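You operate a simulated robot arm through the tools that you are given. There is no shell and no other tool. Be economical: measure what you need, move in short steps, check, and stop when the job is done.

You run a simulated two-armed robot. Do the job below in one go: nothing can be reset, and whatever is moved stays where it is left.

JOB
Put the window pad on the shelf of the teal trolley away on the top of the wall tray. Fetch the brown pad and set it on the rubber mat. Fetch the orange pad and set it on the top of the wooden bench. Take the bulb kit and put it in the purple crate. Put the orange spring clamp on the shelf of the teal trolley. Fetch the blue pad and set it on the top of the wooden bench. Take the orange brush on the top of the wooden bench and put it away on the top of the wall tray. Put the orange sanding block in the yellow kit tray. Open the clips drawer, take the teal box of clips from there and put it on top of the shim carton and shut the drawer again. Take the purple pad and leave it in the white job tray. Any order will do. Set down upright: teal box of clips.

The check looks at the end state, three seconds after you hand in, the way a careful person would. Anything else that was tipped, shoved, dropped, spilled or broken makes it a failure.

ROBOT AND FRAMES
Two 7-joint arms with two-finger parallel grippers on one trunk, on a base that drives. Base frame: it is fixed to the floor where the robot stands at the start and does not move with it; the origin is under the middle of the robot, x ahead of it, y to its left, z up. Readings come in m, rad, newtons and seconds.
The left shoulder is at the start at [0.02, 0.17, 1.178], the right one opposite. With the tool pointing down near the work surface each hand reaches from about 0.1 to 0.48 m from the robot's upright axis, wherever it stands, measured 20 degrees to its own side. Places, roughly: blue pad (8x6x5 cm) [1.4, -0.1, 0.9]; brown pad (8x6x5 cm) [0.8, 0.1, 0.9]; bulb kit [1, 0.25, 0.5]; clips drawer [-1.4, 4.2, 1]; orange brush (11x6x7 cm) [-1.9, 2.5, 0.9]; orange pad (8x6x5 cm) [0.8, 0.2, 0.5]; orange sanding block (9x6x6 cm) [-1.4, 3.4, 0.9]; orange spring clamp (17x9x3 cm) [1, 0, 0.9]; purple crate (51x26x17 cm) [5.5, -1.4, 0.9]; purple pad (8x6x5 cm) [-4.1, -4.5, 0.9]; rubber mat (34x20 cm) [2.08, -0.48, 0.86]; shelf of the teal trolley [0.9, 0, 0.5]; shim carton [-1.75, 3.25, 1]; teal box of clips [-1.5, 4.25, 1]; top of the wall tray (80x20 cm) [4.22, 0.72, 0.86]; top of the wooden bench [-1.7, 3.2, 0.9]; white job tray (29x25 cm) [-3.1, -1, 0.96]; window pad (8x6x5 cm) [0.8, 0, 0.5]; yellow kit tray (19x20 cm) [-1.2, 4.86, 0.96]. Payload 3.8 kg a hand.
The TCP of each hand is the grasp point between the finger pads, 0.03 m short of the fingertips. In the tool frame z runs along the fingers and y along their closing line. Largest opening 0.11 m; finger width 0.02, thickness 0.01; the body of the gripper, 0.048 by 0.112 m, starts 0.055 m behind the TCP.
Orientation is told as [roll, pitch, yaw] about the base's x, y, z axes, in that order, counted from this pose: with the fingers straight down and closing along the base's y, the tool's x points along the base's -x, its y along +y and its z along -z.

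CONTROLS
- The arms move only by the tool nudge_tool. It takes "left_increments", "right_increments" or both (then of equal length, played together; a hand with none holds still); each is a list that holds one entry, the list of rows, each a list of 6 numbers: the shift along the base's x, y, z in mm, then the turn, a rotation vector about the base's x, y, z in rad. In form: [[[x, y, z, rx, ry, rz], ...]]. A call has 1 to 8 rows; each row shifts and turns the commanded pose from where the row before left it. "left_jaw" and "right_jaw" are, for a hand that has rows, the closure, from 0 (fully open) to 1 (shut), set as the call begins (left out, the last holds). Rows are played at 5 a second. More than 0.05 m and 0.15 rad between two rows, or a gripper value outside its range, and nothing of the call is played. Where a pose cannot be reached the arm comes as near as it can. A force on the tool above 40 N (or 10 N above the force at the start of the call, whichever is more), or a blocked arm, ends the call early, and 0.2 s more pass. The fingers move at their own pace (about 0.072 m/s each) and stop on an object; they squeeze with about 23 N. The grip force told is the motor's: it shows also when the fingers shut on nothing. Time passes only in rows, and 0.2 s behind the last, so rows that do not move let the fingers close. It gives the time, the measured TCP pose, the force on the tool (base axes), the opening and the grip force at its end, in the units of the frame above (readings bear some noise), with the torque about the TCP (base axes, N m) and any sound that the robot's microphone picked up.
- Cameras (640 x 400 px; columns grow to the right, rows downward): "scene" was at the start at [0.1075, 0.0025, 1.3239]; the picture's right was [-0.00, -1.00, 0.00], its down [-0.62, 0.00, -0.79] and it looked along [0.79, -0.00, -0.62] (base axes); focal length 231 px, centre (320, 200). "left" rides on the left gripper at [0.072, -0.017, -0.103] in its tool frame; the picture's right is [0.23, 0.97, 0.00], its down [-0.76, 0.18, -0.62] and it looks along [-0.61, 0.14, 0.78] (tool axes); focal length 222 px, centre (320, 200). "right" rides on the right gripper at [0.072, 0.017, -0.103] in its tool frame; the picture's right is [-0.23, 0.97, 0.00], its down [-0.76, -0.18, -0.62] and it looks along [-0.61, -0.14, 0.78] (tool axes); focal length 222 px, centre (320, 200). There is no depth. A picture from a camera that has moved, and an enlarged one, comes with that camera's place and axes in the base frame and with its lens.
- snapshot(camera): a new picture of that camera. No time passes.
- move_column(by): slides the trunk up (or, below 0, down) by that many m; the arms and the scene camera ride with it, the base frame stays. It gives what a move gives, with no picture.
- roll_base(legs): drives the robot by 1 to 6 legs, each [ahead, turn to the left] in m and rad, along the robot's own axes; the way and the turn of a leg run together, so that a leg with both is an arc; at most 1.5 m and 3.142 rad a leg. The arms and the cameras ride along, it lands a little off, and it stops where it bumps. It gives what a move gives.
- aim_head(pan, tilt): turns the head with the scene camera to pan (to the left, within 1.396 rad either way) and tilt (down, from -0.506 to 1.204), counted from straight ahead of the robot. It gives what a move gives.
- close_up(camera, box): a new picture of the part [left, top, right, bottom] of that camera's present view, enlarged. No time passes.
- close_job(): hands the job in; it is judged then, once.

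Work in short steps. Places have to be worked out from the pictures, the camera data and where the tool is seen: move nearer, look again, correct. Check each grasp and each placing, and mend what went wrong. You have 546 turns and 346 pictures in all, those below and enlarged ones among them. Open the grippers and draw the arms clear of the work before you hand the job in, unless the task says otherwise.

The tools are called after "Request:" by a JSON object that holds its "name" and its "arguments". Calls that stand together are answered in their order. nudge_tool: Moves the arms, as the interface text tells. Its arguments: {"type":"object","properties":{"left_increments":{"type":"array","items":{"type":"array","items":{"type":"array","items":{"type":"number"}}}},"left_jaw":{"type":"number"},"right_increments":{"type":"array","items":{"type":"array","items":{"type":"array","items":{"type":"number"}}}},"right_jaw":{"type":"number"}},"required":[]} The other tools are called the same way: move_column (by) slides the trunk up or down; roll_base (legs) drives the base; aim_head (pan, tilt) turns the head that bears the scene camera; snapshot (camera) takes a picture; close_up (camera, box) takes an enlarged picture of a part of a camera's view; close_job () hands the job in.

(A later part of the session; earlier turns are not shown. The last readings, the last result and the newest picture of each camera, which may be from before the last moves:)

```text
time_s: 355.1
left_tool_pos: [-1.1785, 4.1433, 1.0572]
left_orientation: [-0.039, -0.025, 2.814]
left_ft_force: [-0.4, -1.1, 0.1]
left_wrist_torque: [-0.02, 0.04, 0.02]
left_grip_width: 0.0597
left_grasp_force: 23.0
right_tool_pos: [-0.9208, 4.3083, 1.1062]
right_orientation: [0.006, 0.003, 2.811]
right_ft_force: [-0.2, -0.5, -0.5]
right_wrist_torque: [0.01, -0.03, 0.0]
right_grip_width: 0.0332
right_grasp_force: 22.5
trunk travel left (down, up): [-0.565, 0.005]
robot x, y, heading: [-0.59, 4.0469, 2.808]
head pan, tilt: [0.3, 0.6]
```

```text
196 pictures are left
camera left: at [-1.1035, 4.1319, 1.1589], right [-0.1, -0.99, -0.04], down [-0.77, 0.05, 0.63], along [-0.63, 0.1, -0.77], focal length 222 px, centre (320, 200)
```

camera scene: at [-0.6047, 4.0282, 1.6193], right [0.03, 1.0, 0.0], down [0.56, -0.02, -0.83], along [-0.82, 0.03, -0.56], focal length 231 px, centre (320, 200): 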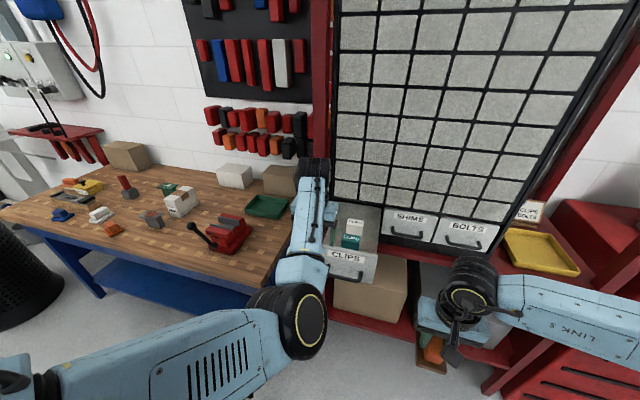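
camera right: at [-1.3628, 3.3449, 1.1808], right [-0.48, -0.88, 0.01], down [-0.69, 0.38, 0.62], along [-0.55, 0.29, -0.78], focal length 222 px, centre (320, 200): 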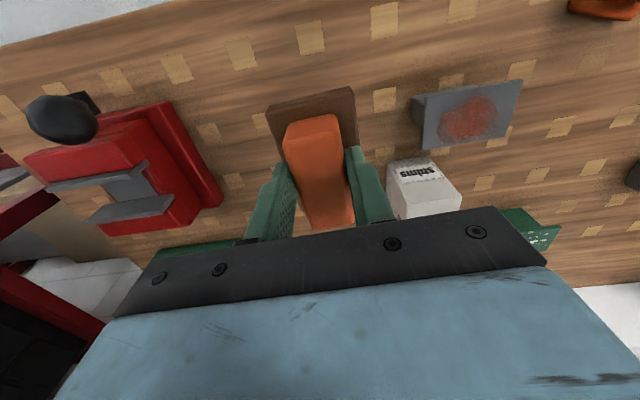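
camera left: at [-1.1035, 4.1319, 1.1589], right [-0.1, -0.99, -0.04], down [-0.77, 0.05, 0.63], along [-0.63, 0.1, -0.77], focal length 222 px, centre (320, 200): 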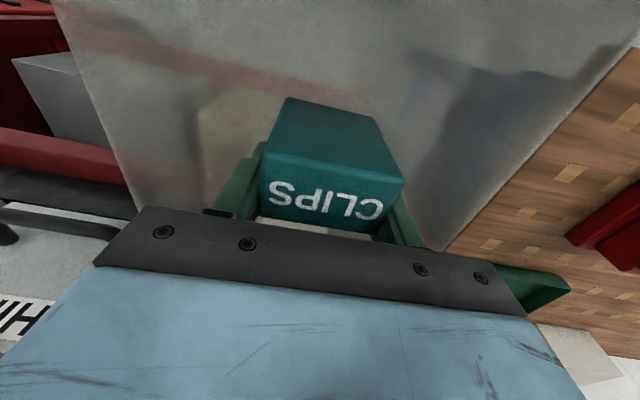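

Gripped (0.06 wide). I lift it out and check.

Request:
{"name": "nudge_tool", "arguments": {"left_increments": [[[0, 0, 25, 0, 0, 0], [0, 0, 30, 0, 0, 0], [0, 0, 30, 0, 0, 0], [0, 0, 30, 0, 0, 0]]]}}

Request:
{"name": "snapshot", "arguments": {"camera": "left"}}

Request:
{"name": "snapshot", "arguments": {"camera": "scene"}}

```text
time_s: 356.1
left_tool_pos: [-1.1783, 4.1442, 1.1717]
left_orientation: [-0.041, -0.024, 2.812]
left_ft_force: [-0.8, 0.4, -0.3]
left_wrist_torque: [0.02, 0.02, 0.0]
left_grip_width: 0.0598
left_grasp_force: 23.2
right_tool_pos: [-0.9207, 4.308, 1.1072]
right_orientation: [0.006, 0.003, 2.811]
right_ft_force: [-0.2, -0.7, -1.2]
right_wrist_torque: [0.02, 0.0, -0.02]
right_grip_width: 0.0334
right_grasp_force: 22.7
trunk travel left (down, up): [-0.565, 0.005]
robot x, y, heading: [-0.5891, 4.0464, 2.804]
head pan, tilt: [0.3, 0.6]
```

```text
195 pictures are left
camera left: at [-1.1029, 4.1315, 1.2747], right [-0.1, -0.99, -0.04], down [-0.77, 0.05, 0.63], along [-0.63, 0.1, -0.77], focal length 222 px, centre (320, 200)
```

left: 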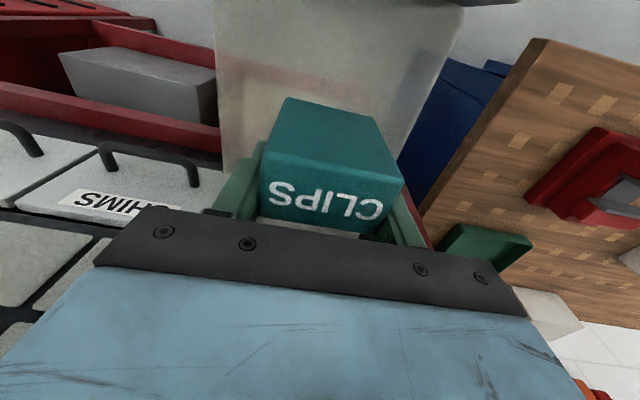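

```text
194 pictures are left
camera scene: at [-0.6979, 4.0597, 1.6193], right [0.03, 1.0, 0.0], down [0.56, -0.02, -0.83], along [-0.82, 0.03, -0.56], focal length 231 px, centre (320, 200)
```

scene: 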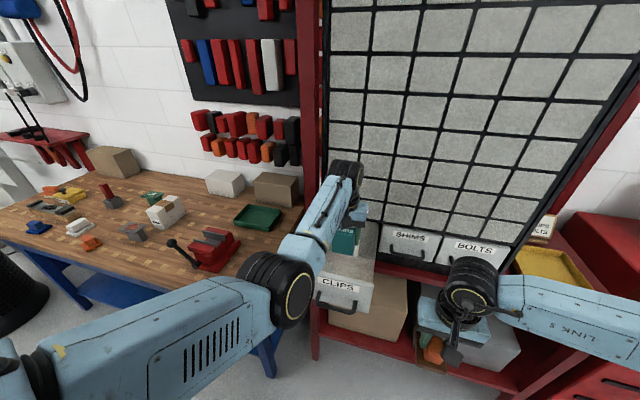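

The teal box is out. I back away and drive to the shim carton on the bench (about (-1.59, 3.37)), keeping the box high.

Request:
{"name": "roll_base", "arguments": {"legs": [[-0.15, 0], [0, 1.338], [0.87, 0], [0, -1.312]]}}

Request:
{"name": "aim_head", "arguments": {"pan": 0, "tilt": 0.7}}

Request:
{"name": "snapshot", "arguments": {"camera": "scene"}}

Request:
{"name": "snapshot", "arguments": {"camera": "left"}}

```text
time_s: 368.2
left_tool_pos: [-1.5127, 3.3439, 1.1719]
left_orientation: [-0.038, -0.024, 2.837]
left_ft_force: [-0.3, -0.3, -0.5]
left_wrist_torque: [-0.04, 0.01, -0.02]
left_grip_width: 0.0598
left_grasp_force: 22.7
right_tool_pos: [-1.2603, 3.514, 1.1058]
right_orientation: [0.006, 0.003, 2.836]
right_ft_force: [-0.2, -1.0, -1.8]
right_wrist_torque: [-0.02, -0.06, -0.01]
right_grip_width: 0.0335
right_grasp_force: 23.3
trunk travel left (down, up): [-0.565, 0.005]
robot x, y, heading: [-0.9244, 3.2622, 2.836]
head pan, tilt: [0.3, 0.6]
```

```text
time_s: 369.0
left_tool_pos: [-1.5122, 3.3428, 1.1712]
left_orientation: [-0.041, -0.024, 2.838]
left_ft_force: [-0.1, -0.4, -2.3]
left_wrist_torque: [-0.03, -0.04, -0.01]
left_grip_width: 0.0597
left_grasp_force: 23.0
right_tool_pos: [-1.2594, 3.5144, 1.1051]
right_orientation: [0.008, 0.005, 2.835]
right_ft_force: [-0.3, 0.6, -2.1]
right_wrist_torque: [0.03, 0.0, 0.01]
right_grip_width: 0.0336
right_grasp_force: 22.8
trunk travel left (down, up): [-0.565, 0.005]
robot x, y, heading: [-0.9216, 3.2634, 2.838]
head pan, tilt: [0.0, 0.7]
```

```text
193 pictures are left
camera scene: at [-1.0234, 3.2966, 1.6107], right [0.3, 0.95, 0.0], down [0.61, -0.19, -0.77], along [-0.73, 0.23, -0.64], focal length 231 px, centre (320, 200)
```

scene: 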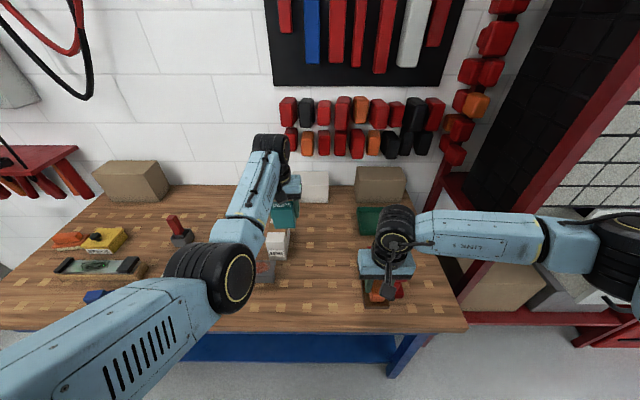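

```text
192 pictures are left
camera left: at [-1.4375, 3.333, 1.274], right [-0.07, -1.0, -0.04], down [-0.77, 0.03, 0.63], along [-0.63, 0.08, -0.77], focal length 222 px, centre (320, 200)
```

left: 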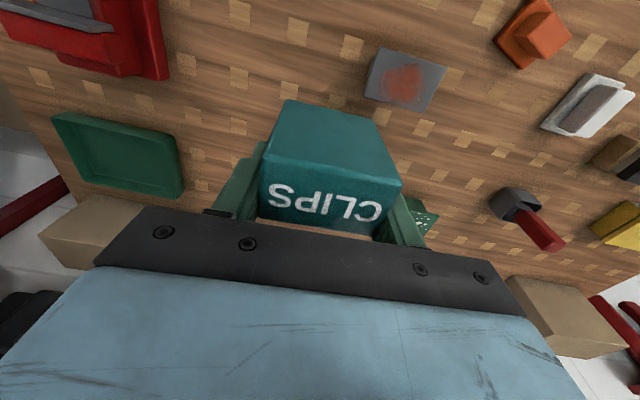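

The carton is hidden under the held box; I check with the right camera and a zoom.

Request:
{"name": "snapshot", "arguments": {"camera": "right"}}

Request:
{"name": "close_up", "arguments": {"camera": "scene", "box": [220, 170, 380, 290]}}

```text
191 pictures are left
camera right: at [-1.1958, 3.4776, 1.2099], right [-0.51, -0.86, 0.01], down [-0.67, 0.4, 0.62], along [-0.54, 0.31, -0.78], focal length 222 px, centre (320, 200)
```

right: 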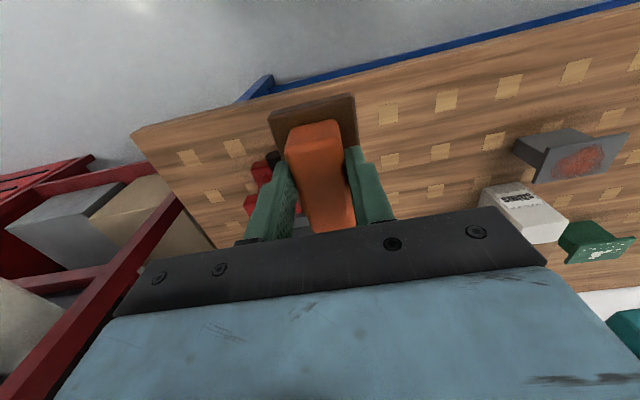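

```text
3.33 times, centred on (300, 230) of scene
camera zoom: at [-1.0234, 3.2966, 1.6107], right [0.3, 0.95, 0.0], down [0.61, -0.19, -0.77], along [-0.73, 0.23, -0.64], focal length 770 px, centre (387, 100)
```

zoom: 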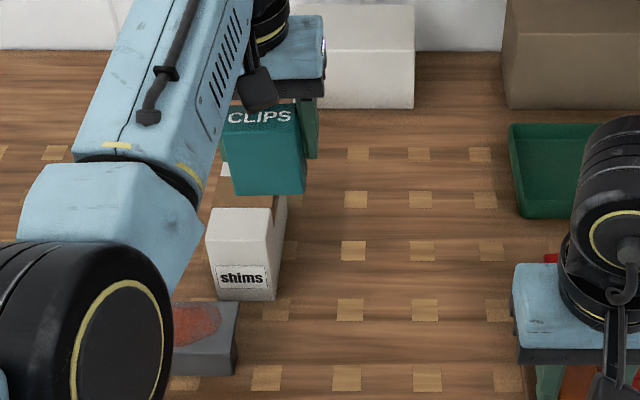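

I shift the left hand sideways to let its camera see the carton's top.

Request:
{"name": "nudge_tool", "arguments": {"left_increments": [[[12, 42, 0, 0.01, 0, 0], [12, 42, 0, 0.01, 0, 0], [12, 42, 0, 0.01, 0, 0]]]}}

Request:
{"name": "snapshot", "arguments": {"camera": "left"}}

Request:
{"name": "close_up", "arguments": {"camera": "scene", "box": [200, 150, 360, 270]}}

```text
time_s: 369.8
left_tool_pos: [-1.4726, 3.4646, 1.1702]
left_orientation: [-0.065, -0.034, 2.836]
left_ft_force: [0.4, 1.0, 0.2]
left_wrist_torque: [-0.04, 0.0, 0.0]
left_grip_width: 0.0595
left_grasp_force: 22.9
left hand out of reach, approached as far as the arm can: row 3
right_tool_pos: [-1.2592, 3.5153, 1.1062]
right_orientation: [0.009, 0.002, 2.837]
right_ft_force: [-0.3, 0.5, -1.2]
right_wrist_torque: [-0.02, -0.02, -0.02]
right_grip_width: 0.0336
right_grasp_force: 22.8
trunk travel left (down, up): [-0.565, 0.005]
robot x, y, heading: [-0.9225, 3.261, 2.837]
head pan, tilt: [0.0, 0.7]
```

```text
189 pictures are left
camera left: at [-1.3959, 3.452, 1.2735], right [-0.08, -0.99, -0.07], down [-0.77, 0.01, 0.64], along [-0.63, 0.11, -0.77], focal length 222 px, centre (320, 200)
```

left: 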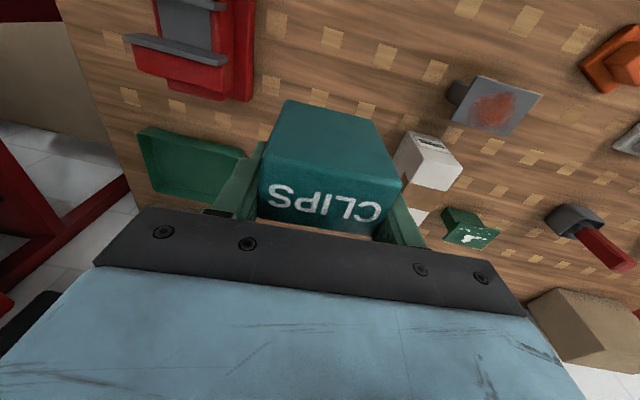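

```text
3.33 times, centred on (280, 210) of scene
camera zoom: at [-1.0222, 3.2984, 1.6106], right [0.3, 0.95, 0.0], down [0.61, -0.2, -0.77], along [-0.73, 0.23, -0.64], focal length 770 px, centre (453, 167)
```

zoom: 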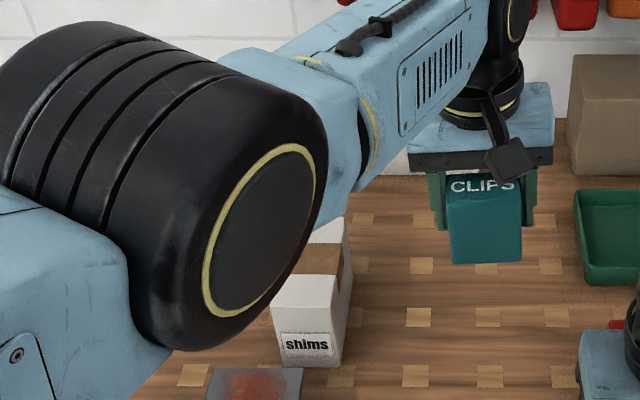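

The carton's top is at z≈1.0, its centre near (-1.637, 3.328), top 7 x 9 cm. I drive closer by 0.12 m, with the box staying above.

Request:
{"name": "roll_base", "arguments": {"legs": [[0.12, 0]]}}

Request:
{"name": "nudge_tool", "arguments": {"left_increments": [[[-6, -30, 0, 0.02, 0.01, 0], [-6, -30, 0, 0.02, 0.01, 0], [-6, -30, 0, 0.01, 0, 0], [-10, -27, 0, 0, 0, 0]]]}}

Request:
{"name": "snapshot", "arguments": {"camera": "scene"}}

```text
time_s: 371.0
left_tool_pos: [-1.5857, 3.4986, 1.1726]
left_orientation: [-0.071, -0.033, 2.835]
left_ft_force: [-0.2, 0.1, -1.8]
left_wrist_torque: [0.01, 0.04, -0.01]
left_grip_width: 0.0593
left_grasp_force: 23.5
right_tool_pos: [-1.3726, 3.5498, 1.1069]
right_orientation: [0.007, 0.003, 2.837]
right_ft_force: [0.0, -0.5, -1.8]
right_wrist_torque: [0.0, -0.01, -0.02]
right_grip_width: 0.0333
right_grasp_force: 23.0
trunk travel left (down, up): [-0.565, 0.005]
robot x, y, heading: [-1.0389, 3.2979, 2.835]
head pan, tilt: [0.0, 0.7]
```

```text
time_s: 372.0
left_tool_pos: [-1.6562, 3.4128, 1.1605]
left_orientation: [-0.11, -0.062, 2.837]
left_ft_force: [0.2, -0.3, -0.7]
left_wrist_torque: [0.0, -0.01, -0.02]
left_grip_width: 0.0597
left_grasp_force: 23.1
left hand out of reach, approached as far as the arm can: row 1, 2, 3, 4
right_tool_pos: [-1.3743, 3.5481, 1.1057]
right_orientation: [0.007, 0.003, 2.837]
right_ft_force: [-0.7, 0.1, -0.7]
right_wrist_torque: [-0.01, -0.03, 0.0]
right_grip_width: 0.0335
right_grasp_force: 23.0
trunk travel left (down, up): [-0.565, 0.005]
robot x, y, heading: [-1.0363, 3.2978, 2.833]
head pan, tilt: [0.0, 0.7]
```

```text
187 pictures are left
camera scene: at [-1.1375, 3.3317, 1.6106], right [0.3, 0.95, 0.0], down [0.61, -0.19, -0.76], along [-0.73, 0.23, -0.64], focal length 231 px, centre (320, 200)
```

scene: 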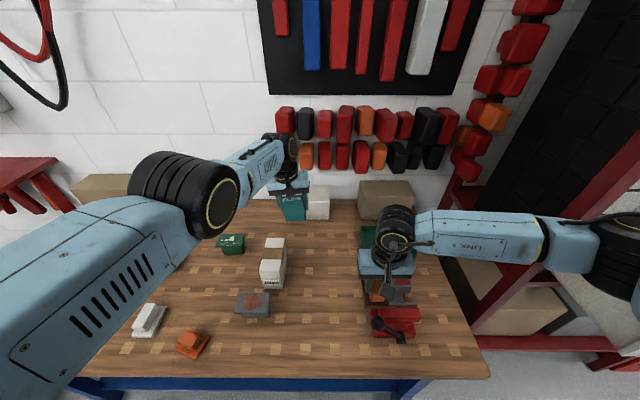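

The arm is at its reach limit sideways, so I position with the base: a small left turn and a little back, then level the hand.

Request:
{"name": "roll_base", "arguments": {"legs": [[0, 0.137], [-0.035, 0]]}}

Request:
{"name": "nudge_tool", "arguments": {"left_increments": [[[0, 0, -10, -0.05, -0.015, 0], [0, 0, -10, -0.05, -0.015, 0], [0, 0, -10, -0.02, 0, 0]]]}}

Request:
{"name": "snapshot", "arguments": {"camera": "scene"}}

Request:
{"name": "snapshot", "arguments": {"camera": "right"}}

```text
time_s: 373.5
left_tool_pos: [-1.6316, 3.3231, 1.1614]
left_orientation: [-0.111, -0.062, 2.974]
left_ft_force: [0.2, 0.1, -0.4]
left_wrist_torque: [0.0, 0.02, 0.01]
left_grip_width: 0.0596
left_grasp_force: 23.2
right_tool_pos: [-1.3713, 3.4968, 1.1061]
right_orientation: [0.008, 0.004, 2.975]
right_ft_force: [0.6, 0.0, -0.9]
right_wrist_torque: [0.0, -0.01, -0.02]
right_grip_width: 0.0335
right_grasp_force: 22.4
trunk travel left (down, up): [-0.565, 0.005]
robot x, y, heading: [-1.0045, 3.2944, 2.975]
head pan, tilt: [0.0, 0.7]
```

```text
time_s: 374.3
left_tool_pos: [-1.6163, 3.3135, 1.1311]
left_orientation: [0.003, -0.018, 2.969]
left_ft_force: [-0.1, -0.2, -0.2]
left_wrist_torque: [-0.01, -0.01, 0.0]
left_grip_width: 0.0599
left_grasp_force: 23.0
left hand out of reach, approached as far as the arm can: row 1, 2
right_tool_pos: [-1.3712, 3.495, 1.1058]
right_orientation: [0.007, 0.005, 2.973]
right_ft_force: [0.1, -0.7, -0.7]
right_wrist_torque: [-0.01, -0.03, -0.05]
right_grip_width: 0.0334
right_grasp_force: 23.2
trunk travel left (down, up): [-0.565, 0.005]
robot x, y, heading: [-0.9997, 3.2902, 2.968]
head pan, tilt: [0.0, 0.7]
```

```text
186 pictures are left
camera scene: at [-1.1072, 3.3127, 1.6106], right [0.17, 0.99, 0.0], down [0.64, -0.11, -0.76], along [-0.75, 0.13, -0.64], focal length 231 px, centre (320, 200)
```

scene: 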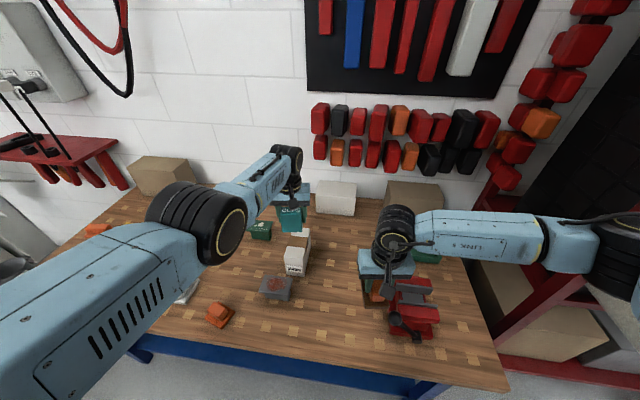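

```text
185 pictures are left
camera right: at [-1.3029, 3.4683, 1.2097], right [-0.39, -0.92, 0.01], down [-0.72, 0.31, 0.62], along [-0.57, 0.23, -0.79], focal length 222 px, centre (320, 200)
```

right: 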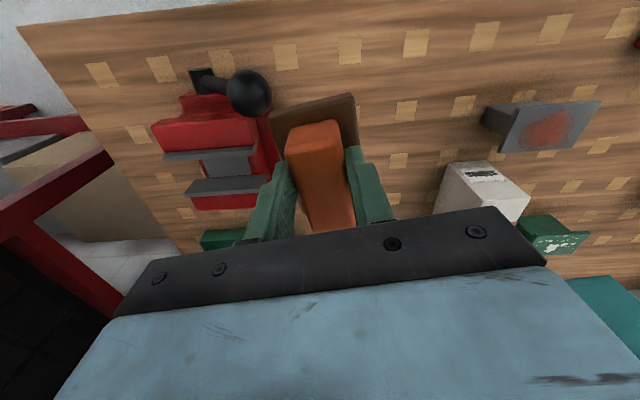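

Request:
{"name": "close_up", "arguments": {"camera": "scene", "box": [240, 180, 360, 290]}}

Request:
{"name": "snapshot", "arguments": {"camera": "left"}}

```text
3.64 times, centred on (300, 235) of scene
camera zoom: at [-1.1072, 3.3127, 1.6106], right [0.17, 0.99, 0.0], down [0.64, -0.11, -0.76], along [-0.75, 0.13, -0.64], focal length 840 px, centre (393, 73)
```

zoom: 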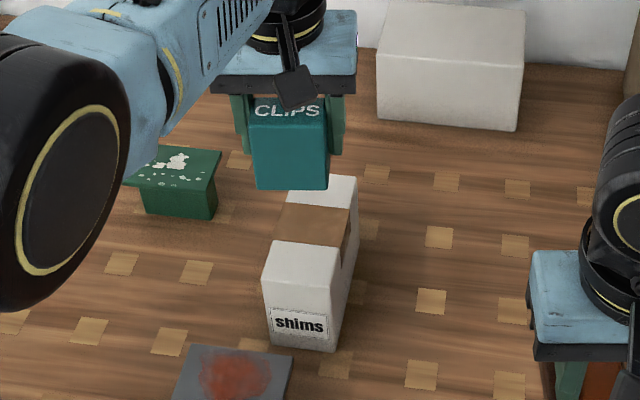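

```text
183 pictures are left
camera left: at [-1.5402, 3.3178, 1.2337], right [0.06, -1.0, 0.0], down [-0.77, -0.04, 0.64], along [-0.64, -0.04, -0.77], focal length 222 px, centre (320, 200)
```

left: 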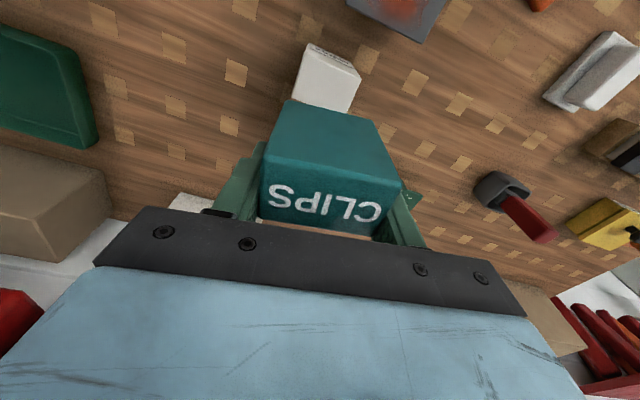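

Carton top centre (-1.637, 3.329), box bottom now at about z 1.088. I centre it and lower.

Request:
{"name": "nudge_tool", "arguments": {"left_increments": [[[-7, 5, -20, 0, 0, 0], [-7, 5, -20, 0, 0, 0], [-6, 5, -20, 0, 0, 0]]]}}

Request:
{"name": "close_up", "arguments": {"camera": "scene", "box": [240, 180, 360, 290]}}

```text
time_s: 375.1
left_tool_pos: [-1.5991, 3.3135, 1.0823]
left_orientation: [0.004, -0.014, 2.971]
left_ft_force: [0.1, -0.4, -0.9]
left_wrist_torque: [0.01, 0.0, 0.0]
left_grip_width: 0.0599
left_grasp_force: 23.2
left hand out of reach, approached as far as the arm can: row 1, 2, 3
right_tool_pos: [-1.3704, 3.4957, 1.107]
right_orientation: [0.007, 0.001, 2.973]
right_ft_force: [0.4, 0.8, 0.2]
right_wrist_torque: [0.0, 0.01, -0.03]
right_grip_width: 0.0333
right_grasp_force: 23.4
trunk travel left (down, up): [-0.565, 0.005]
robot x, y, heading: [-0.9975, 3.2936, 2.97]
head pan, tilt: [0.0, 0.7]
```

```text
3.64 times, centred on (300, 235) of scene
camera zoom: at [-1.1063, 3.313, 1.6107], right [0.17, 0.99, 0.0], down [0.63, -0.11, -0.76], along [-0.75, 0.13, -0.64], focal length 840 px, centre (393, 73)
```

zoom: 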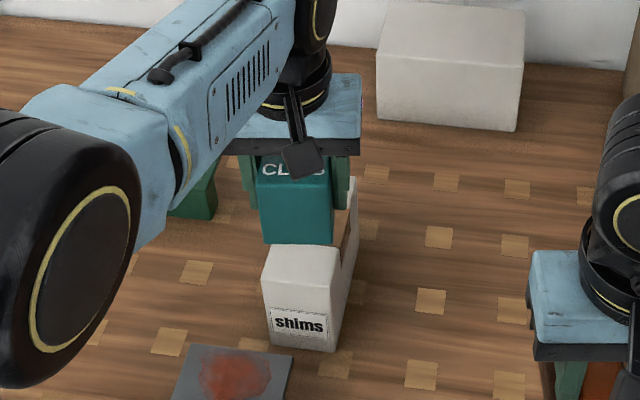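

At full stretch; I drive 3.8 cm forward to bring the box over the carton's centre.

Request:
{"name": "roll_base", "arguments": {"legs": [[0.038, 0]]}}

Request:
{"name": "nudge_tool", "arguments": {"left_increments": [[[0, 6, -12, 0, 0, 0], [0, 0, -12, 0, 0, 0]]]}}

Request:
{"name": "close_up", "arguments": {"camera": "scene", "box": [240, 180, 360, 290]}}

```text
time_s: 376.0
left_tool_pos: [-1.6346, 3.3195, 1.0822]
left_orientation: [0.004, -0.014, 2.968]
left_ft_force: [0.6, 0.3, -0.8]
left_wrist_torque: [0.01, 0.0, 0.03]
left_grip_width: 0.0598
left_grasp_force: 22.7
right_tool_pos: [-1.4073, 3.5016, 1.1062]
right_orientation: [0.006, 0.002, 2.975]
right_ft_force: [0.6, -0.6, -0.9]
right_wrist_torque: [0.01, -0.07, -0.01]
right_grip_width: 0.0334
right_grasp_force: 22.8
trunk travel left (down, up): [-0.565, 0.005]
robot x, y, heading: [-1.0366, 3.2986, 2.973]
head pan, tilt: [0.0, 0.7]
```

```text
time_s: 376.6
left_tool_pos: [-1.6302, 3.3186, 1.0653]
left_orientation: [0.003, -0.013, 2.969]
left_ft_force: [-1.1, -0.5, -0.4]
left_wrist_torque: [0.01, -0.02, 0.03]
left_grip_width: 0.0596
left_grasp_force: 23.1
left hand out of reach, approached as far as the arm can: row 1, 2
right_tool_pos: [-1.4093, 3.5014, 1.1045]
right_orientation: [0.007, 0.003, 2.974]
right_ft_force: [0.6, 0.1, -1.2]
right_wrist_torque: [-0.04, -0.05, 0.01]
right_grip_width: 0.0336
right_grasp_force: 23.3
trunk travel left (down, up): [-0.565, 0.005]
robot x, y, heading: [-1.0385, 3.298, 2.966]
head pan, tilt: [0.0, 0.7]
```

```text
3.64 times, centred on (300, 235) of scene
camera zoom: at [-1.1447, 3.3191, 1.6105], right [0.17, 0.99, 0.0], down [0.64, -0.11, -0.76], along [-0.75, 0.13, -0.65], focal length 840 px, centre (393, 73)
```

zoom: 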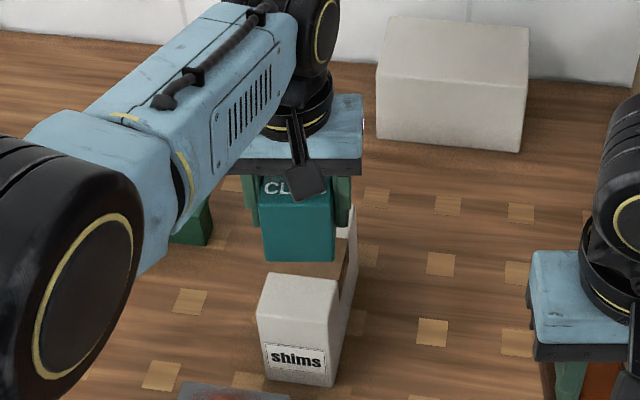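

I lower with the trunk for a straight descent, in small steps.

Request:
{"name": "move_column", "arguments": {"by": -0.016}}

Request:
{"name": "close_up", "arguments": {"camera": "scene", "box": [240, 180, 360, 290]}}

```text
time_s: 377.2
left_tool_pos: [-1.6297, 3.3197, 1.0498]
left_orientation: [0.004, -0.013, 2.969]
left_ft_force: [0.4, 0.0, -0.3]
left_wrist_torque: [0.0, 0.02, 0.03]
left_grip_width: 0.0597
left_grasp_force: 22.9
right_tool_pos: [-1.4072, 3.5024, 1.0901]
right_orientation: [0.006, 0.002, 2.975]
right_ft_force: [-0.4, 0.7, -0.7]
right_wrist_torque: [0.03, -0.02, -0.03]
right_grip_width: 0.0334
right_grasp_force: 23.0
trunk travel left (down, up): [-0.549, 0.021]
robot x, y, heading: [-1.0335, 3.2983, 2.97]
head pan, tilt: [0.0, 0.7]
```

```text
3.64 times, centred on (300, 235) of scene
camera zoom: at [-1.1429, 3.3191, 1.5946], right [0.17, 0.99, 0.0], down [0.63, -0.11, -0.76], along [-0.75, 0.13, -0.64], focal length 840 px, centre (393, 73)
```

zoom: 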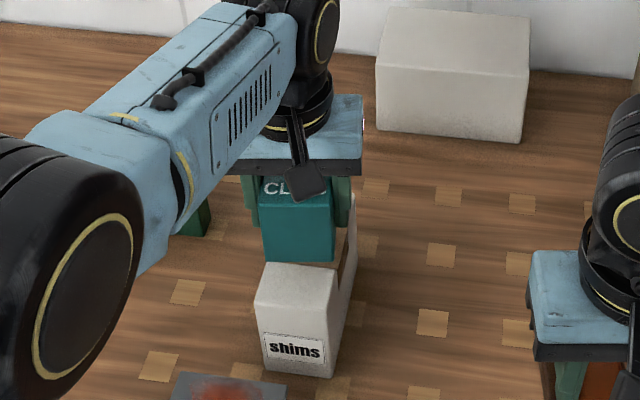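

Request:
{"name": "move_column", "arguments": {"by": -0.006}}

Request:
{"name": "move_column", "arguments": {"by": -0.004}}

Request:
{"name": "close_up", "arguments": {"camera": "scene", "box": [240, 180, 360, 290]}}

```text
time_s: 377.8
left_tool_pos: [-1.6293, 3.3191, 1.0443]
left_orientation: [0.003, -0.015, 2.968]
left_ft_force: [-0.5, 0.3, -1.0]
left_wrist_torque: [0.0, 0.02, -0.01]
left_grip_width: 0.0594
left_grasp_force: 23.4
right_tool_pos: [-1.4064, 3.5025, 1.0844]
right_orientation: [0.007, 0.005, 2.973]
right_ft_force: [-0.1, 0.1, -1.4]
right_wrist_torque: [0.0, 0.0, 0.02]
right_grip_width: 0.0334
right_grasp_force: 23.1
trunk travel left (down, up): [-0.543, 0.027]
robot x, y, heading: [-1.0389, 3.298, 2.964]
head pan, tilt: [0.0, 0.7]
```

```text
time_s: 378.3
left_tool_pos: [-1.629, 3.3202, 1.04]
left_orientation: [0.002, -0.014, 2.969]
left_ft_force: [0.3, -1.4, -0.9]
left_wrist_torque: [0.0, 0.01, 0.0]
left_grip_width: 0.0594
left_grasp_force: 22.7
right_tool_pos: [-1.4074, 3.5025, 1.0806]
right_orientation: [0.008, 0.002, 2.974]
right_ft_force: [-0.4, 0.4, -1.8]
right_wrist_torque: [-0.01, -0.04, 0.04]
right_grip_width: 0.0337
right_grasp_force: 23.1
trunk travel left (down, up): [-0.539, 0.031]
robot x, y, heading: [-1.038, 3.2981, 2.977]
head pan, tilt: [0.0, 0.7]
```

```text
3.64 times, centred on (300, 235) of scene
camera zoom: at [-1.1429, 3.3191, 1.5847], right [0.17, 0.99, 0.0], down [0.63, -0.11, -0.76], along [-0.75, 0.13, -0.64], focal length 840 px, centre (393, 73)
```

zoom: 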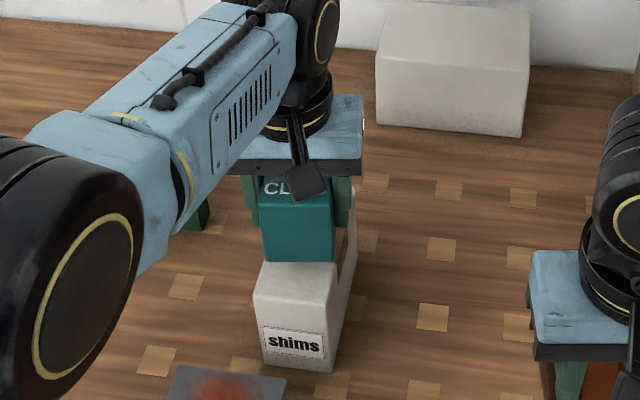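

Request:
{"name": "move_column", "arguments": {"by": -0.005}}

Request:
{"name": "move_column", "arguments": {"by": -0.005}}

Request:
{"name": "move_column", "arguments": {"by": -0.005}}

```text
time_s: 378.8
left_tool_pos: [-1.629, 3.3195, 1.0353]
left_orientation: [0.003, -0.014, 2.968]
left_ft_force: [0.0, 0.5, -1.2]
left_wrist_torque: [-0.02, -0.02, 0.03]
left_grip_width: 0.0595
left_grasp_force: 23.2
right_tool_pos: [-1.4077, 3.502, 1.0741]
right_orientation: [0.008, 0.003, 2.973]
right_ft_force: [-0.3, -0.3, -1.7]
right_wrist_torque: [-0.02, -0.01, -0.01]
right_grip_width: 0.0334
right_grasp_force: 22.8
trunk travel left (down, up): [-0.534, 0.036]
robot x, y, heading: [-1.0422, 3.2965, 2.97]
head pan, tilt: [0.0, 0.7]
```

```text
time_s: 379.4
left_tool_pos: [-1.6284, 3.3185, 1.0299]
left_orientation: [0.005, -0.015, 2.969]
left_ft_force: [-0.2, 0.4, -1.1]
left_wrist_torque: [-0.03, 0.03, -0.01]
left_grip_width: 0.0597
left_grasp_force: 22.9
right_tool_pos: [-1.407, 3.5021, 1.0704]
right_orientation: [0.006, 0.003, 2.974]
right_ft_force: [0.1, -0.6, -1.8]
right_wrist_torque: [0.03, -0.02, -0.01]
right_grip_width: 0.0335
right_grasp_force: 22.9
trunk travel left (down, up): [-0.529, 0.041]
robot x, y, heading: [-1.0404, 3.2983, 2.97]
head pan, tilt: [0.0, 0.7]
```

```text
time_s: 379.9
left_tool_pos: [-1.6295, 3.319, 1.024]
left_orientation: [0.004, -0.013, 2.968]
left_ft_force: [0.2, 0.4, -1.7]
left_wrist_torque: [0.0, 0.01, -0.04]
left_grip_width: 0.0596
left_grasp_force: 23.0
right_tool_pos: [-1.4069, 3.5018, 1.0642]
right_orientation: [0.008, 0.004, 2.974]
right_ft_force: [0.0, -0.5, -0.8]
right_wrist_torque: [-0.02, 0.01, 0.01]
right_grip_width: 0.0336
right_grasp_force: 23.2
trunk travel left (down, up): [-0.524, 0.046]
robot x, y, heading: [-1.0392, 3.296, 2.968]
head pan, tilt: [0.0, 0.7]
```

Request:
{"name": "close_up", "arguments": {"camera": "scene", "box": [250, 180, 450, 320]}}

Request:
{"name": "snapshot", "arguments": {"camera": "left"}}

```text
2.86 times, centred on (350, 250) of scene
camera zoom: at [-1.143, 3.3191, 1.5696], right [0.17, 0.99, 0.0], down [0.63, -0.11, -0.76], along [-0.75, 0.13, -0.64], focal length 660 px, centre (234, 57)
```

zoom: 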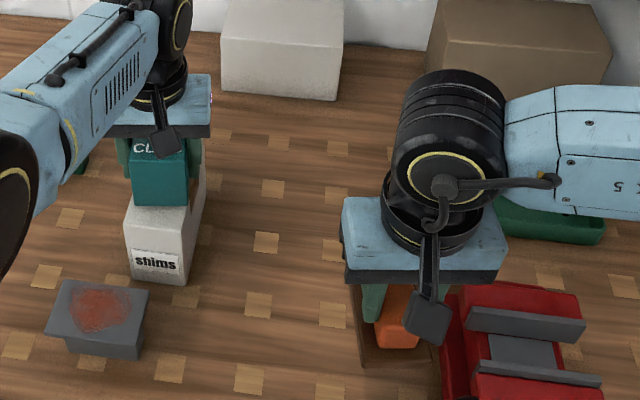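

```text
177 pictures are left
camera left: at [-1.5534, 3.3238, 1.127], right [0.06, -1.0, 0.0], down [-0.77, -0.04, 0.63], along [-0.63, -0.04, -0.77], focal length 222 px, centre (320, 200)
```

left: 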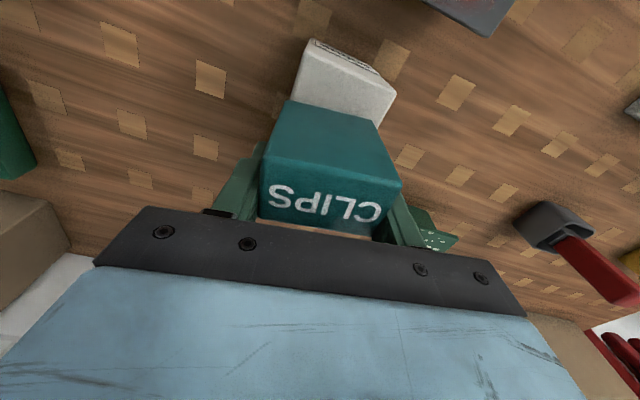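

No contact yet. I first move the right hand up and away from the vise, then continue lowering.

Request:
{"name": "nudge_tool", "arguments": {"right_increments": [[[10, -15, 40, 0, 0, 0], [10, -15, 40, 0, 0, 0]]]}}

Request:
{"name": "move_column", "arguments": {"by": -0.006}}

Request:
{"name": "move_column", "arguments": {"by": -0.006}}

Request:
{"name": "close_up", "arguments": {"camera": "scene", "box": [240, 180, 360, 290]}}

```text
time_s: 380.5
left_tool_pos: [-1.6299, 3.3171, 1.0244]
left_orientation: [0.004, -0.014, 2.967]
left_ft_force: [0.5, 0.0, -0.6]
left_wrist_torque: [0.01, -0.02, 0.04]
left_grip_width: 0.0594
left_grasp_force: 22.8
right_tool_pos: [-1.3865, 3.4723, 1.1465]
right_orientation: [0.007, 0.004, 2.976]
right_ft_force: [0.8, 0.8, -1.7]
right_wrist_torque: [0.01, 0.01, -0.01]
right_grip_width: 0.0335
right_grasp_force: 22.8
trunk travel left (down, up): [-0.524, 0.046]
robot x, y, heading: [-1.0366, 3.3001, 2.971]
head pan, tilt: [0.0, 0.7]
```

```text
time_s: 381.1
left_tool_pos: [-1.6295, 3.3177, 1.0183]
left_orientation: [0.004, -0.014, 2.968]
left_ft_force: [0.4, 0.9, -0.4]
left_wrist_torque: [-0.01, 0.0, -0.01]
left_grip_width: 0.0599
left_grasp_force: 23.3
right_tool_pos: [-1.3877, 3.4733, 1.1405]
right_orientation: [0.007, 0.004, 2.975]
right_ft_force: [0.1, 0.2, -0.9]
right_wrist_torque: [0.02, -0.01, -0.02]
right_grip_width: 0.0335
right_grasp_force: 21.9
trunk travel left (down, up): [-0.518, 0.052]
robot x, y, heading: [-1.0384, 3.2989, 2.965]
head pan, tilt: [0.0, 0.7]
```

```text
time_s: 381.6
left_tool_pos: [-1.6305, 3.3182, 1.0152]
left_orientation: [0.004, -0.019, 2.968]
left_ft_force: [1.5, -2.5, 17.3]
left_wrist_torque: [0.17, -0.07, 0.04]
left_grip_width: 0.06
left_grasp_force: 22.5
right_tool_pos: [-1.386, 3.4729, 1.1337]
right_orientation: [0.005, 0.002, 2.975]
right_ft_force: [0.7, 0.0, -0.9]
right_wrist_torque: [-0.04, -0.01, -0.01]
right_grip_width: 0.0331
right_grasp_force: 22.9
trunk travel left (down, up): [-0.512, 0.058]
robot x, y, heading: [-1.035, 3.3009, 2.97]
head pan, tilt: [0.0, 0.7]
```

```text
3.64 times, centred on (300, 235) of scene
camera zoom: at [-1.1416, 3.3189, 1.5579], right [0.17, 0.99, 0.0], down [0.63, -0.11, -0.77], along [-0.75, 0.13, -0.64], focal length 840 px, centre (393, 73)
```

zoom: 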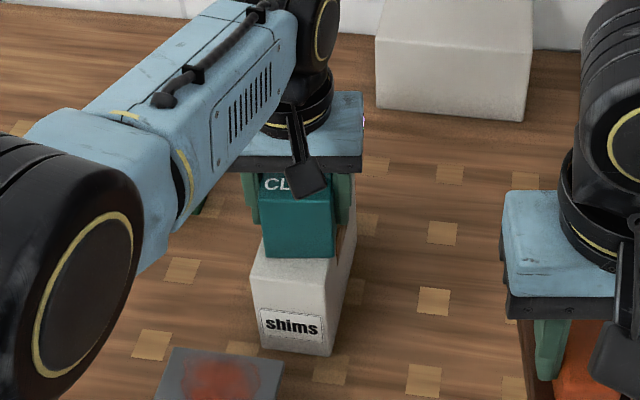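

Contact (17 N) and the box sits within the carton's top. I relieve the pressure, open, and rise straight up with the trunk.

Request:
{"name": "move_column", "arguments": {"by": 0.003}}

Request:
{"name": "nudge_tool", "arguments": {"left_increments": [[[0, 0, 0, 0, 0, 0], [0, 0, 0, 0, 0, 0], [0, 0, 0, 0, 0, 0]]], "left_jaw": 0.2}}

Request:
{"name": "move_column", "arguments": {"by": 0.055}}

Request:
{"name": "snapshot", "arguments": {"camera": "left"}}

Request:
{"name": "close_up", "arguments": {"camera": "scene", "box": [240, 180, 360, 290]}}

```text
time_s: 382.1
left_tool_pos: [-1.6285, 3.3192, 1.0148]
left_orientation: [0.002, -0.014, 2.968]
left_ft_force: [-2.5, 1.1, 5.6]
left_wrist_torque: [0.28, 0.12, 0.07]
left_grip_width: 0.0596
left_grasp_force: 22.8
right_tool_pos: [-1.3875, 3.4727, 1.1357]
right_orientation: [0.006, 0.001, 2.974]
right_ft_force: [0.3, 0.7, -0.7]
right_wrist_torque: [-0.02, -0.03, 0.01]
right_grip_width: 0.0335
right_grasp_force: 23.4
trunk travel left (down, up): [-0.515, 0.055]
robot x, y, heading: [-1.0388, 3.3005, 2.971]
head pan, tilt: [0.0, 0.7]
```

```text
time_s: 382.9
left_tool_pos: [-1.6299, 3.32, 1.0149]
left_orientation: [0.004, -0.014, 2.968]
left_ft_force: [0.2, 0.2, -0.1]
left_wrist_torque: [-0.01, 0.0, 0.02]
left_grip_width: 0.088
left_grasp_force: 0.1
right_tool_pos: [-1.3868, 3.4722, 1.1368]
right_orientation: [0.007, 0.003, 2.973]
right_ft_force: [0.0, -0.6, -2.3]
right_wrist_torque: [0.0, 0.0, 0.01]
right_grip_width: 0.0334
right_grasp_force: 22.7
trunk travel left (down, up): [-0.515, 0.055]
robot x, y, heading: [-1.0389, 3.3, 2.972]
head pan, tilt: [0.0, 0.7]
```

```text
time_s: 383.9
left_tool_pos: [-1.6291, 3.3182, 1.071]
left_orientation: [0.004, -0.013, 2.969]
left_ft_force: [-0.1, -0.7, -0.4]
left_wrist_torque: [-0.03, -0.03, 0.0]
left_grip_width: 0.0881
left_grasp_force: 0.0
right_tool_pos: [-1.3867, 3.4734, 1.1914]
right_orientation: [0.006, 0.004, 2.972]
right_ft_force: [-0.7, 0.7, -1.7]
right_wrist_torque: [0.0, -0.06, -0.02]
right_grip_width: 0.0336
right_grasp_force: 22.7
trunk travel left (down, up): [-0.57, 0.0]
robot x, y, heading: [-1.0383, 3.2997, 2.975]
head pan, tilt: [0.0, 0.7]
```

```text
175 pictures are left
camera left: at [-1.5534, 3.3239, 1.1729], right [0.06, -1.0, 0.0], down [-0.77, -0.04, 0.63], along [-0.63, -0.04, -0.77], focal length 222 px, centre (320, 200)
```

left: 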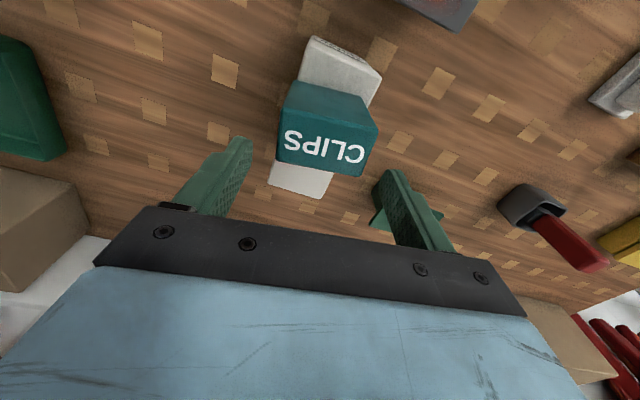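

```text
3.64 times, centred on (300, 235) of scene
camera zoom: at [-1.1431, 3.3192, 1.6156], right [0.17, 0.99, 0.0], down [0.63, -0.11, -0.76], along [-0.75, 0.13, -0.64], focal length 840 px, centre (393, 73)
```

zoom: 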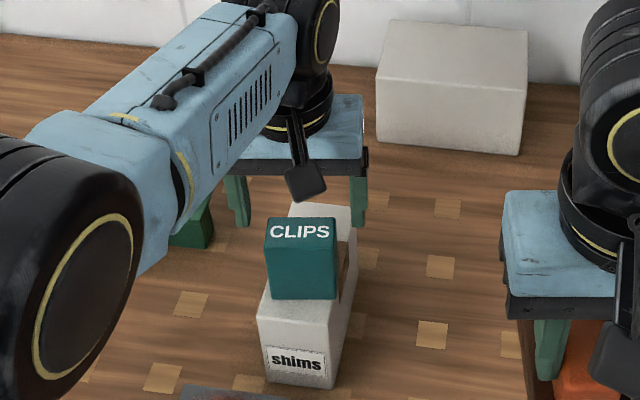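

The teal box stands upright on the shim carton. I back straight out (fingers pass on both sides), then set down the sanding block on the bench to swap hands.

Request:
{"name": "roll_base", "arguments": {"legs": [[-0.2, 0]]}}

Request:
{"name": "snapshot", "arguments": {"camera": "scene"}}

```text
time_s: 385.5
left_tool_pos: [-1.4305, 3.2862, 1.0717]
left_orientation: [0.004, -0.013, 2.969]
left_ft_force: [0.7, -0.4, -0.3]
left_wrist_torque: [0.01, 0.0, -0.02]
left_grip_width: 0.0879
left_grasp_force: 0.1
right_tool_pos: [-1.1879, 3.4391, 1.1913]
right_orientation: [0.005, 0.002, 2.972]
right_ft_force: [1.0, 0.6, -1.6]
right_wrist_torque: [0.03, -0.01, -0.03]
right_grip_width: 0.0333
right_grasp_force: 23.3
trunk travel left (down, up): [-0.57, 0.0]
robot x, y, heading: [-0.8418, 3.2616, 2.967]
head pan, tilt: [0.0, 0.7]
```

```text
173 pictures are left
camera scene: at [-0.9439, 3.2849, 1.6156], right [0.17, 0.99, 0.0], down [0.63, -0.11, -0.76], along [-0.75, 0.13, -0.64], focal length 231 px, centre (320, 200)
```

scene: 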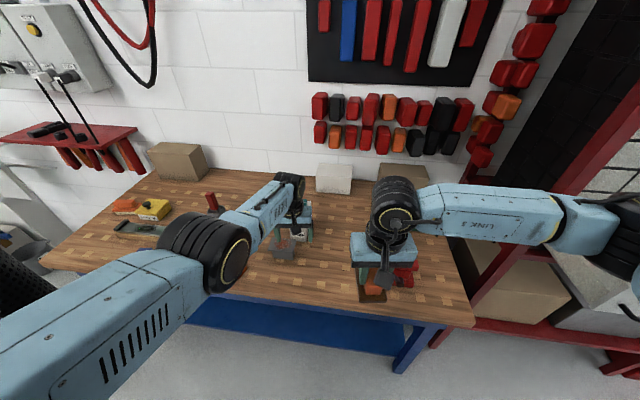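

I move the left hand aside (to the left), drive slightly forward, and set the sanding block down on the front strip with the right hand.

Request:
{"name": "nudge_tool", "arguments": {"left_increments": [[[8, -40, 0, 0, 0, 0], [8, -40, 0, 0, 0, 0], [8, -40, 0, 0, 0, 0], [8, -40, 0, 0, 0, 0]]]}}

Request:
{"name": "roll_base", "arguments": {"legs": [[0.06, 0]]}}

Request:
{"name": "nudge_tool", "arguments": {"right_increments": [[[-25, -20, -20, 0, 0, 0], [-25, -20, -30, 0, 0, 0], [-25, -20, -40, 0, 0, 0], [-25, -20, -40, 0, 0, 0], [-25, -20, -40, 0, 0, 0]]]}}

Request:
{"name": "snapshot", "arguments": {"camera": "right"}}

Request:
{"name": "snapshot", "arguments": {"camera": "scene"}}

```text
time_s: 386.5
left_tool_pos: [-1.3976, 3.1239, 1.0711]
left_orientation: [0.003, -0.017, 2.967]
left_ft_force: [0.1, 0.0, 0.1]
left_wrist_torque: [0.04, 0.03, 0.03]
left_grip_width: 0.0881
left_grasp_force: 0.0
right_tool_pos: [-1.1872, 3.4376, 1.1923]
right_orientation: [0.007, 0.0, 2.972]
right_ft_force: [0.2, -1.2, -0.1]
right_wrist_torque: [-0.01, -0.04, -0.02]
right_grip_width: 0.0334
right_grasp_force: 22.9
trunk travel left (down, up): [-0.57, 0.0]
robot x, y, heading: [-0.8376, 3.2632, 2.967]
head pan, tilt: [0.0, 0.7]
```

```text
time_s: 387.5
left_tool_pos: [-1.4561, 3.1357, 1.0696]
left_orientation: [0.003, -0.014, 2.969]
left_ft_force: [-0.5, -0.1, -0.4]
left_wrist_torque: [-0.02, -0.05, -0.02]
left_grip_width: 0.0882
left_grasp_force: 0.0
right_tool_pos: [-1.2467, 3.4482, 1.1918]
right_orientation: [0.008, 0.002, 2.972]
right_ft_force: [-0.6, 0.0, -1.7]
right_wrist_torque: [0.0, 0.0, 0.03]
right_grip_width: 0.0334
right_grasp_force: 22.6
trunk travel left (down, up): [-0.57, 0.0]
robot x, y, heading: [-0.8947, 3.2718, 2.973]
head pan, tilt: [0.0, 0.7]
```

```text
refused: row 3 steps farther than a row can; nothing moved
```

```text
172 pictures are left
camera right: at [-1.1783, 3.4212, 1.2953], right [-0.39, -0.92, 0.01], down [-0.72, 0.31, 0.62], along [-0.57, 0.24, -0.79], focal length 222 px, centre (320, 200)
```

right: 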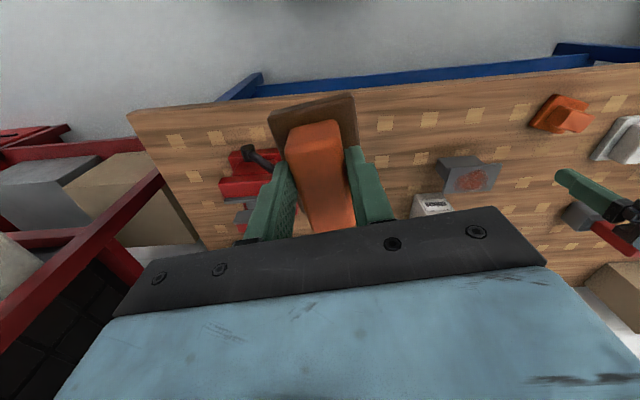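

```text
171 pictures are left
camera scene: at [-1.0029, 3.2949, 1.6156], right [0.17, 0.99, 0.0], down [0.63, -0.11, -0.76], along [-0.75, 0.13, -0.64], focal length 231 px, centre (320, 200)
```

scene: 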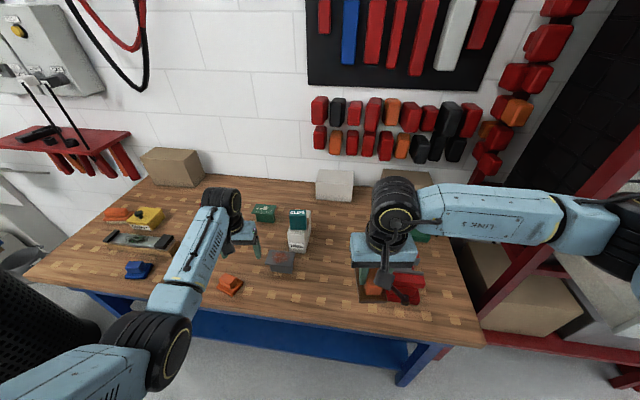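

Request:
{"name": "nudge_tool", "arguments": {"right_increments": [[[-22, -18, -25, 0, 0, 0], [-22, -18, -30, 0, 0, 0], [-22, -18, -30, 0, 0, 0], [-22, -18, -30, 0, 0, 0], [-22, -18, -30, 0, 0, 0], [-20, -15, -30, 0, 0, 0]]]}}

Request:
{"name": "snapshot", "arguments": {"camera": "right"}}

```text
time_s: 388.9
left_tool_pos: [-1.4547, 3.1337, 1.0715]
left_orientation: [0.002, -0.013, 2.97]
left_ft_force: [0.8, 0.4, 0.4]
left_wrist_torque: [0.03, 0.02, 0.02]
left_grip_width: 0.0877
left_grasp_force: 0.0
right_tool_pos: [-1.3735, 3.3412, 1.0156]
right_orientation: [0.006, 0.003, 2.975]
right_ft_force: [0.2, -0.8, -0.4]
right_wrist_torque: [0.02, -0.03, -0.01]
right_grip_width: 0.0334
right_grasp_force: 23.1
trunk travel left (down, up): [-0.57, 0.0]
robot x, y, heading: [-0.8944, 3.2707, 2.968]
head pan, tilt: [0.0, 0.7]
```

```text
170 pictures are left
camera right: at [-1.3065, 3.3143, 1.1195], right [-0.39, -0.92, 0.01], down [-0.72, 0.31, 0.62], along [-0.57, 0.23, -0.78], focal length 222 px, centre (320, 200)
```

right: 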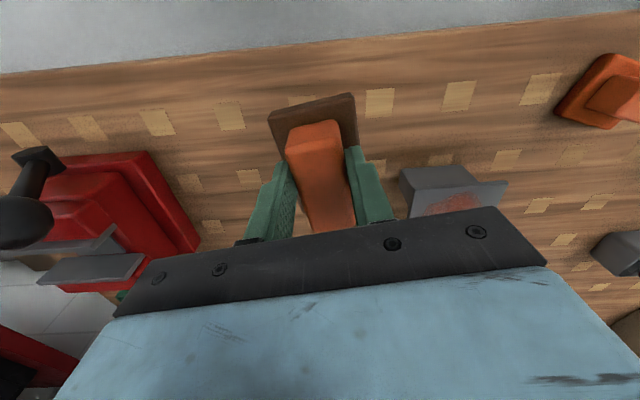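

Request:
{"name": "nudge_tool", "arguments": {"right_increments": [[[0, 0, -35, 0, 0, 0], [0, 0, -35, 0, 0, 0], [0, 0, -18, 0, 0, 0], [0, 0, -4, 0, 0, 0], [0, 0, -3, 0, 0, 0]]]}}

Request:
{"name": "nudge_tool", "arguments": {"right_increments": [[[0, 0, 0, 0, 0, 0], [0, 0, 0, 0, 0, 0], [0, 0, 0, 0, 0, 0], [0, 0, 40, 0, 0, 0], [0, 0, 40, 0, 0, 0], [0, 0, 40, 0, 0, 0], [10, 30, 30, 0, 0, 0], [10, 40, 20, 0, 0, 0]]], "right_jaw": 0}}

Request:
{"name": "snapshot", "arguments": {"camera": "scene"}}

```text
time_s: 390.1
left_tool_pos: [-1.4551, 3.1354, 1.0704]
left_orientation: [0.005, -0.013, 2.97]
left_ft_force: [0.0, 0.4, -0.3]
left_wrist_torque: [-0.02, 0.0, -0.03]
left_grip_width: 0.0883
left_grasp_force: 0.1
right_tool_pos: [-1.3632, 3.3485, 0.9301]
right_orientation: [0.009, 0.005, 2.973]
right_ft_force: [0.5, 0.2, -0.9]
right_wrist_torque: [-0.01, 0.01, -0.02]
right_grip_width: 0.0335
right_grasp_force: 23.1
right hand out of reach, approached as far as the arm can: row 2, 3, 5
trunk travel left (down, up): [-0.57, 0.0]
robot x, y, heading: [-0.8957, 3.2723, 2.966]
head pan, tilt: [0.0, 0.7]
```

```text
time_s: 391.9
left_tool_pos: [-1.4543, 3.1368, 1.0708]
left_orientation: [0.005, -0.014, 2.967]
left_ft_force: [0.1, -0.2, -0.4]
left_wrist_torque: [0.01, -0.01, 0.02]
left_grip_width: 0.0883
left_grasp_force: 0.1
right_tool_pos: [-1.343, 3.4193, 1.1015]
right_orientation: [0.009, 0.002, 2.973]
right_ft_force: [0.2, 0.2, 0.5]
right_wrist_torque: [-0.04, 0.02, 0.01]
right_grip_width: 0.11
right_grasp_force: 0.1
trunk travel left (down, up): [-0.57, 0.0]
robot x, y, heading: [-0.897, 3.2741, 2.967]
head pan, tilt: [0.0, 0.7]
```

```text
169 pictures are left
camera scene: at [-1.0012, 3.2965, 1.6157], right [0.17, 0.99, 0.0], down [0.63, -0.11, -0.77], along [-0.75, 0.13, -0.64], focal length 231 px, centre (320, 200)
```

scene: 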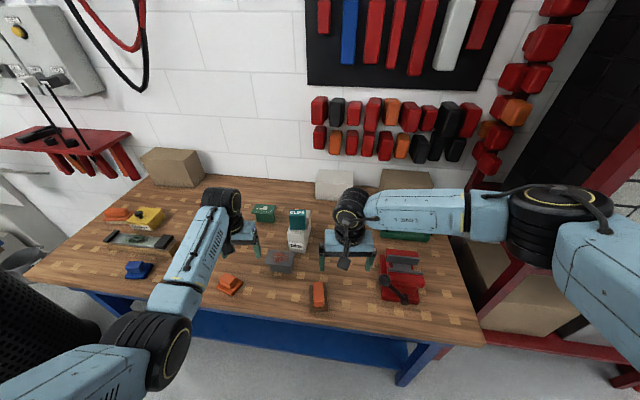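

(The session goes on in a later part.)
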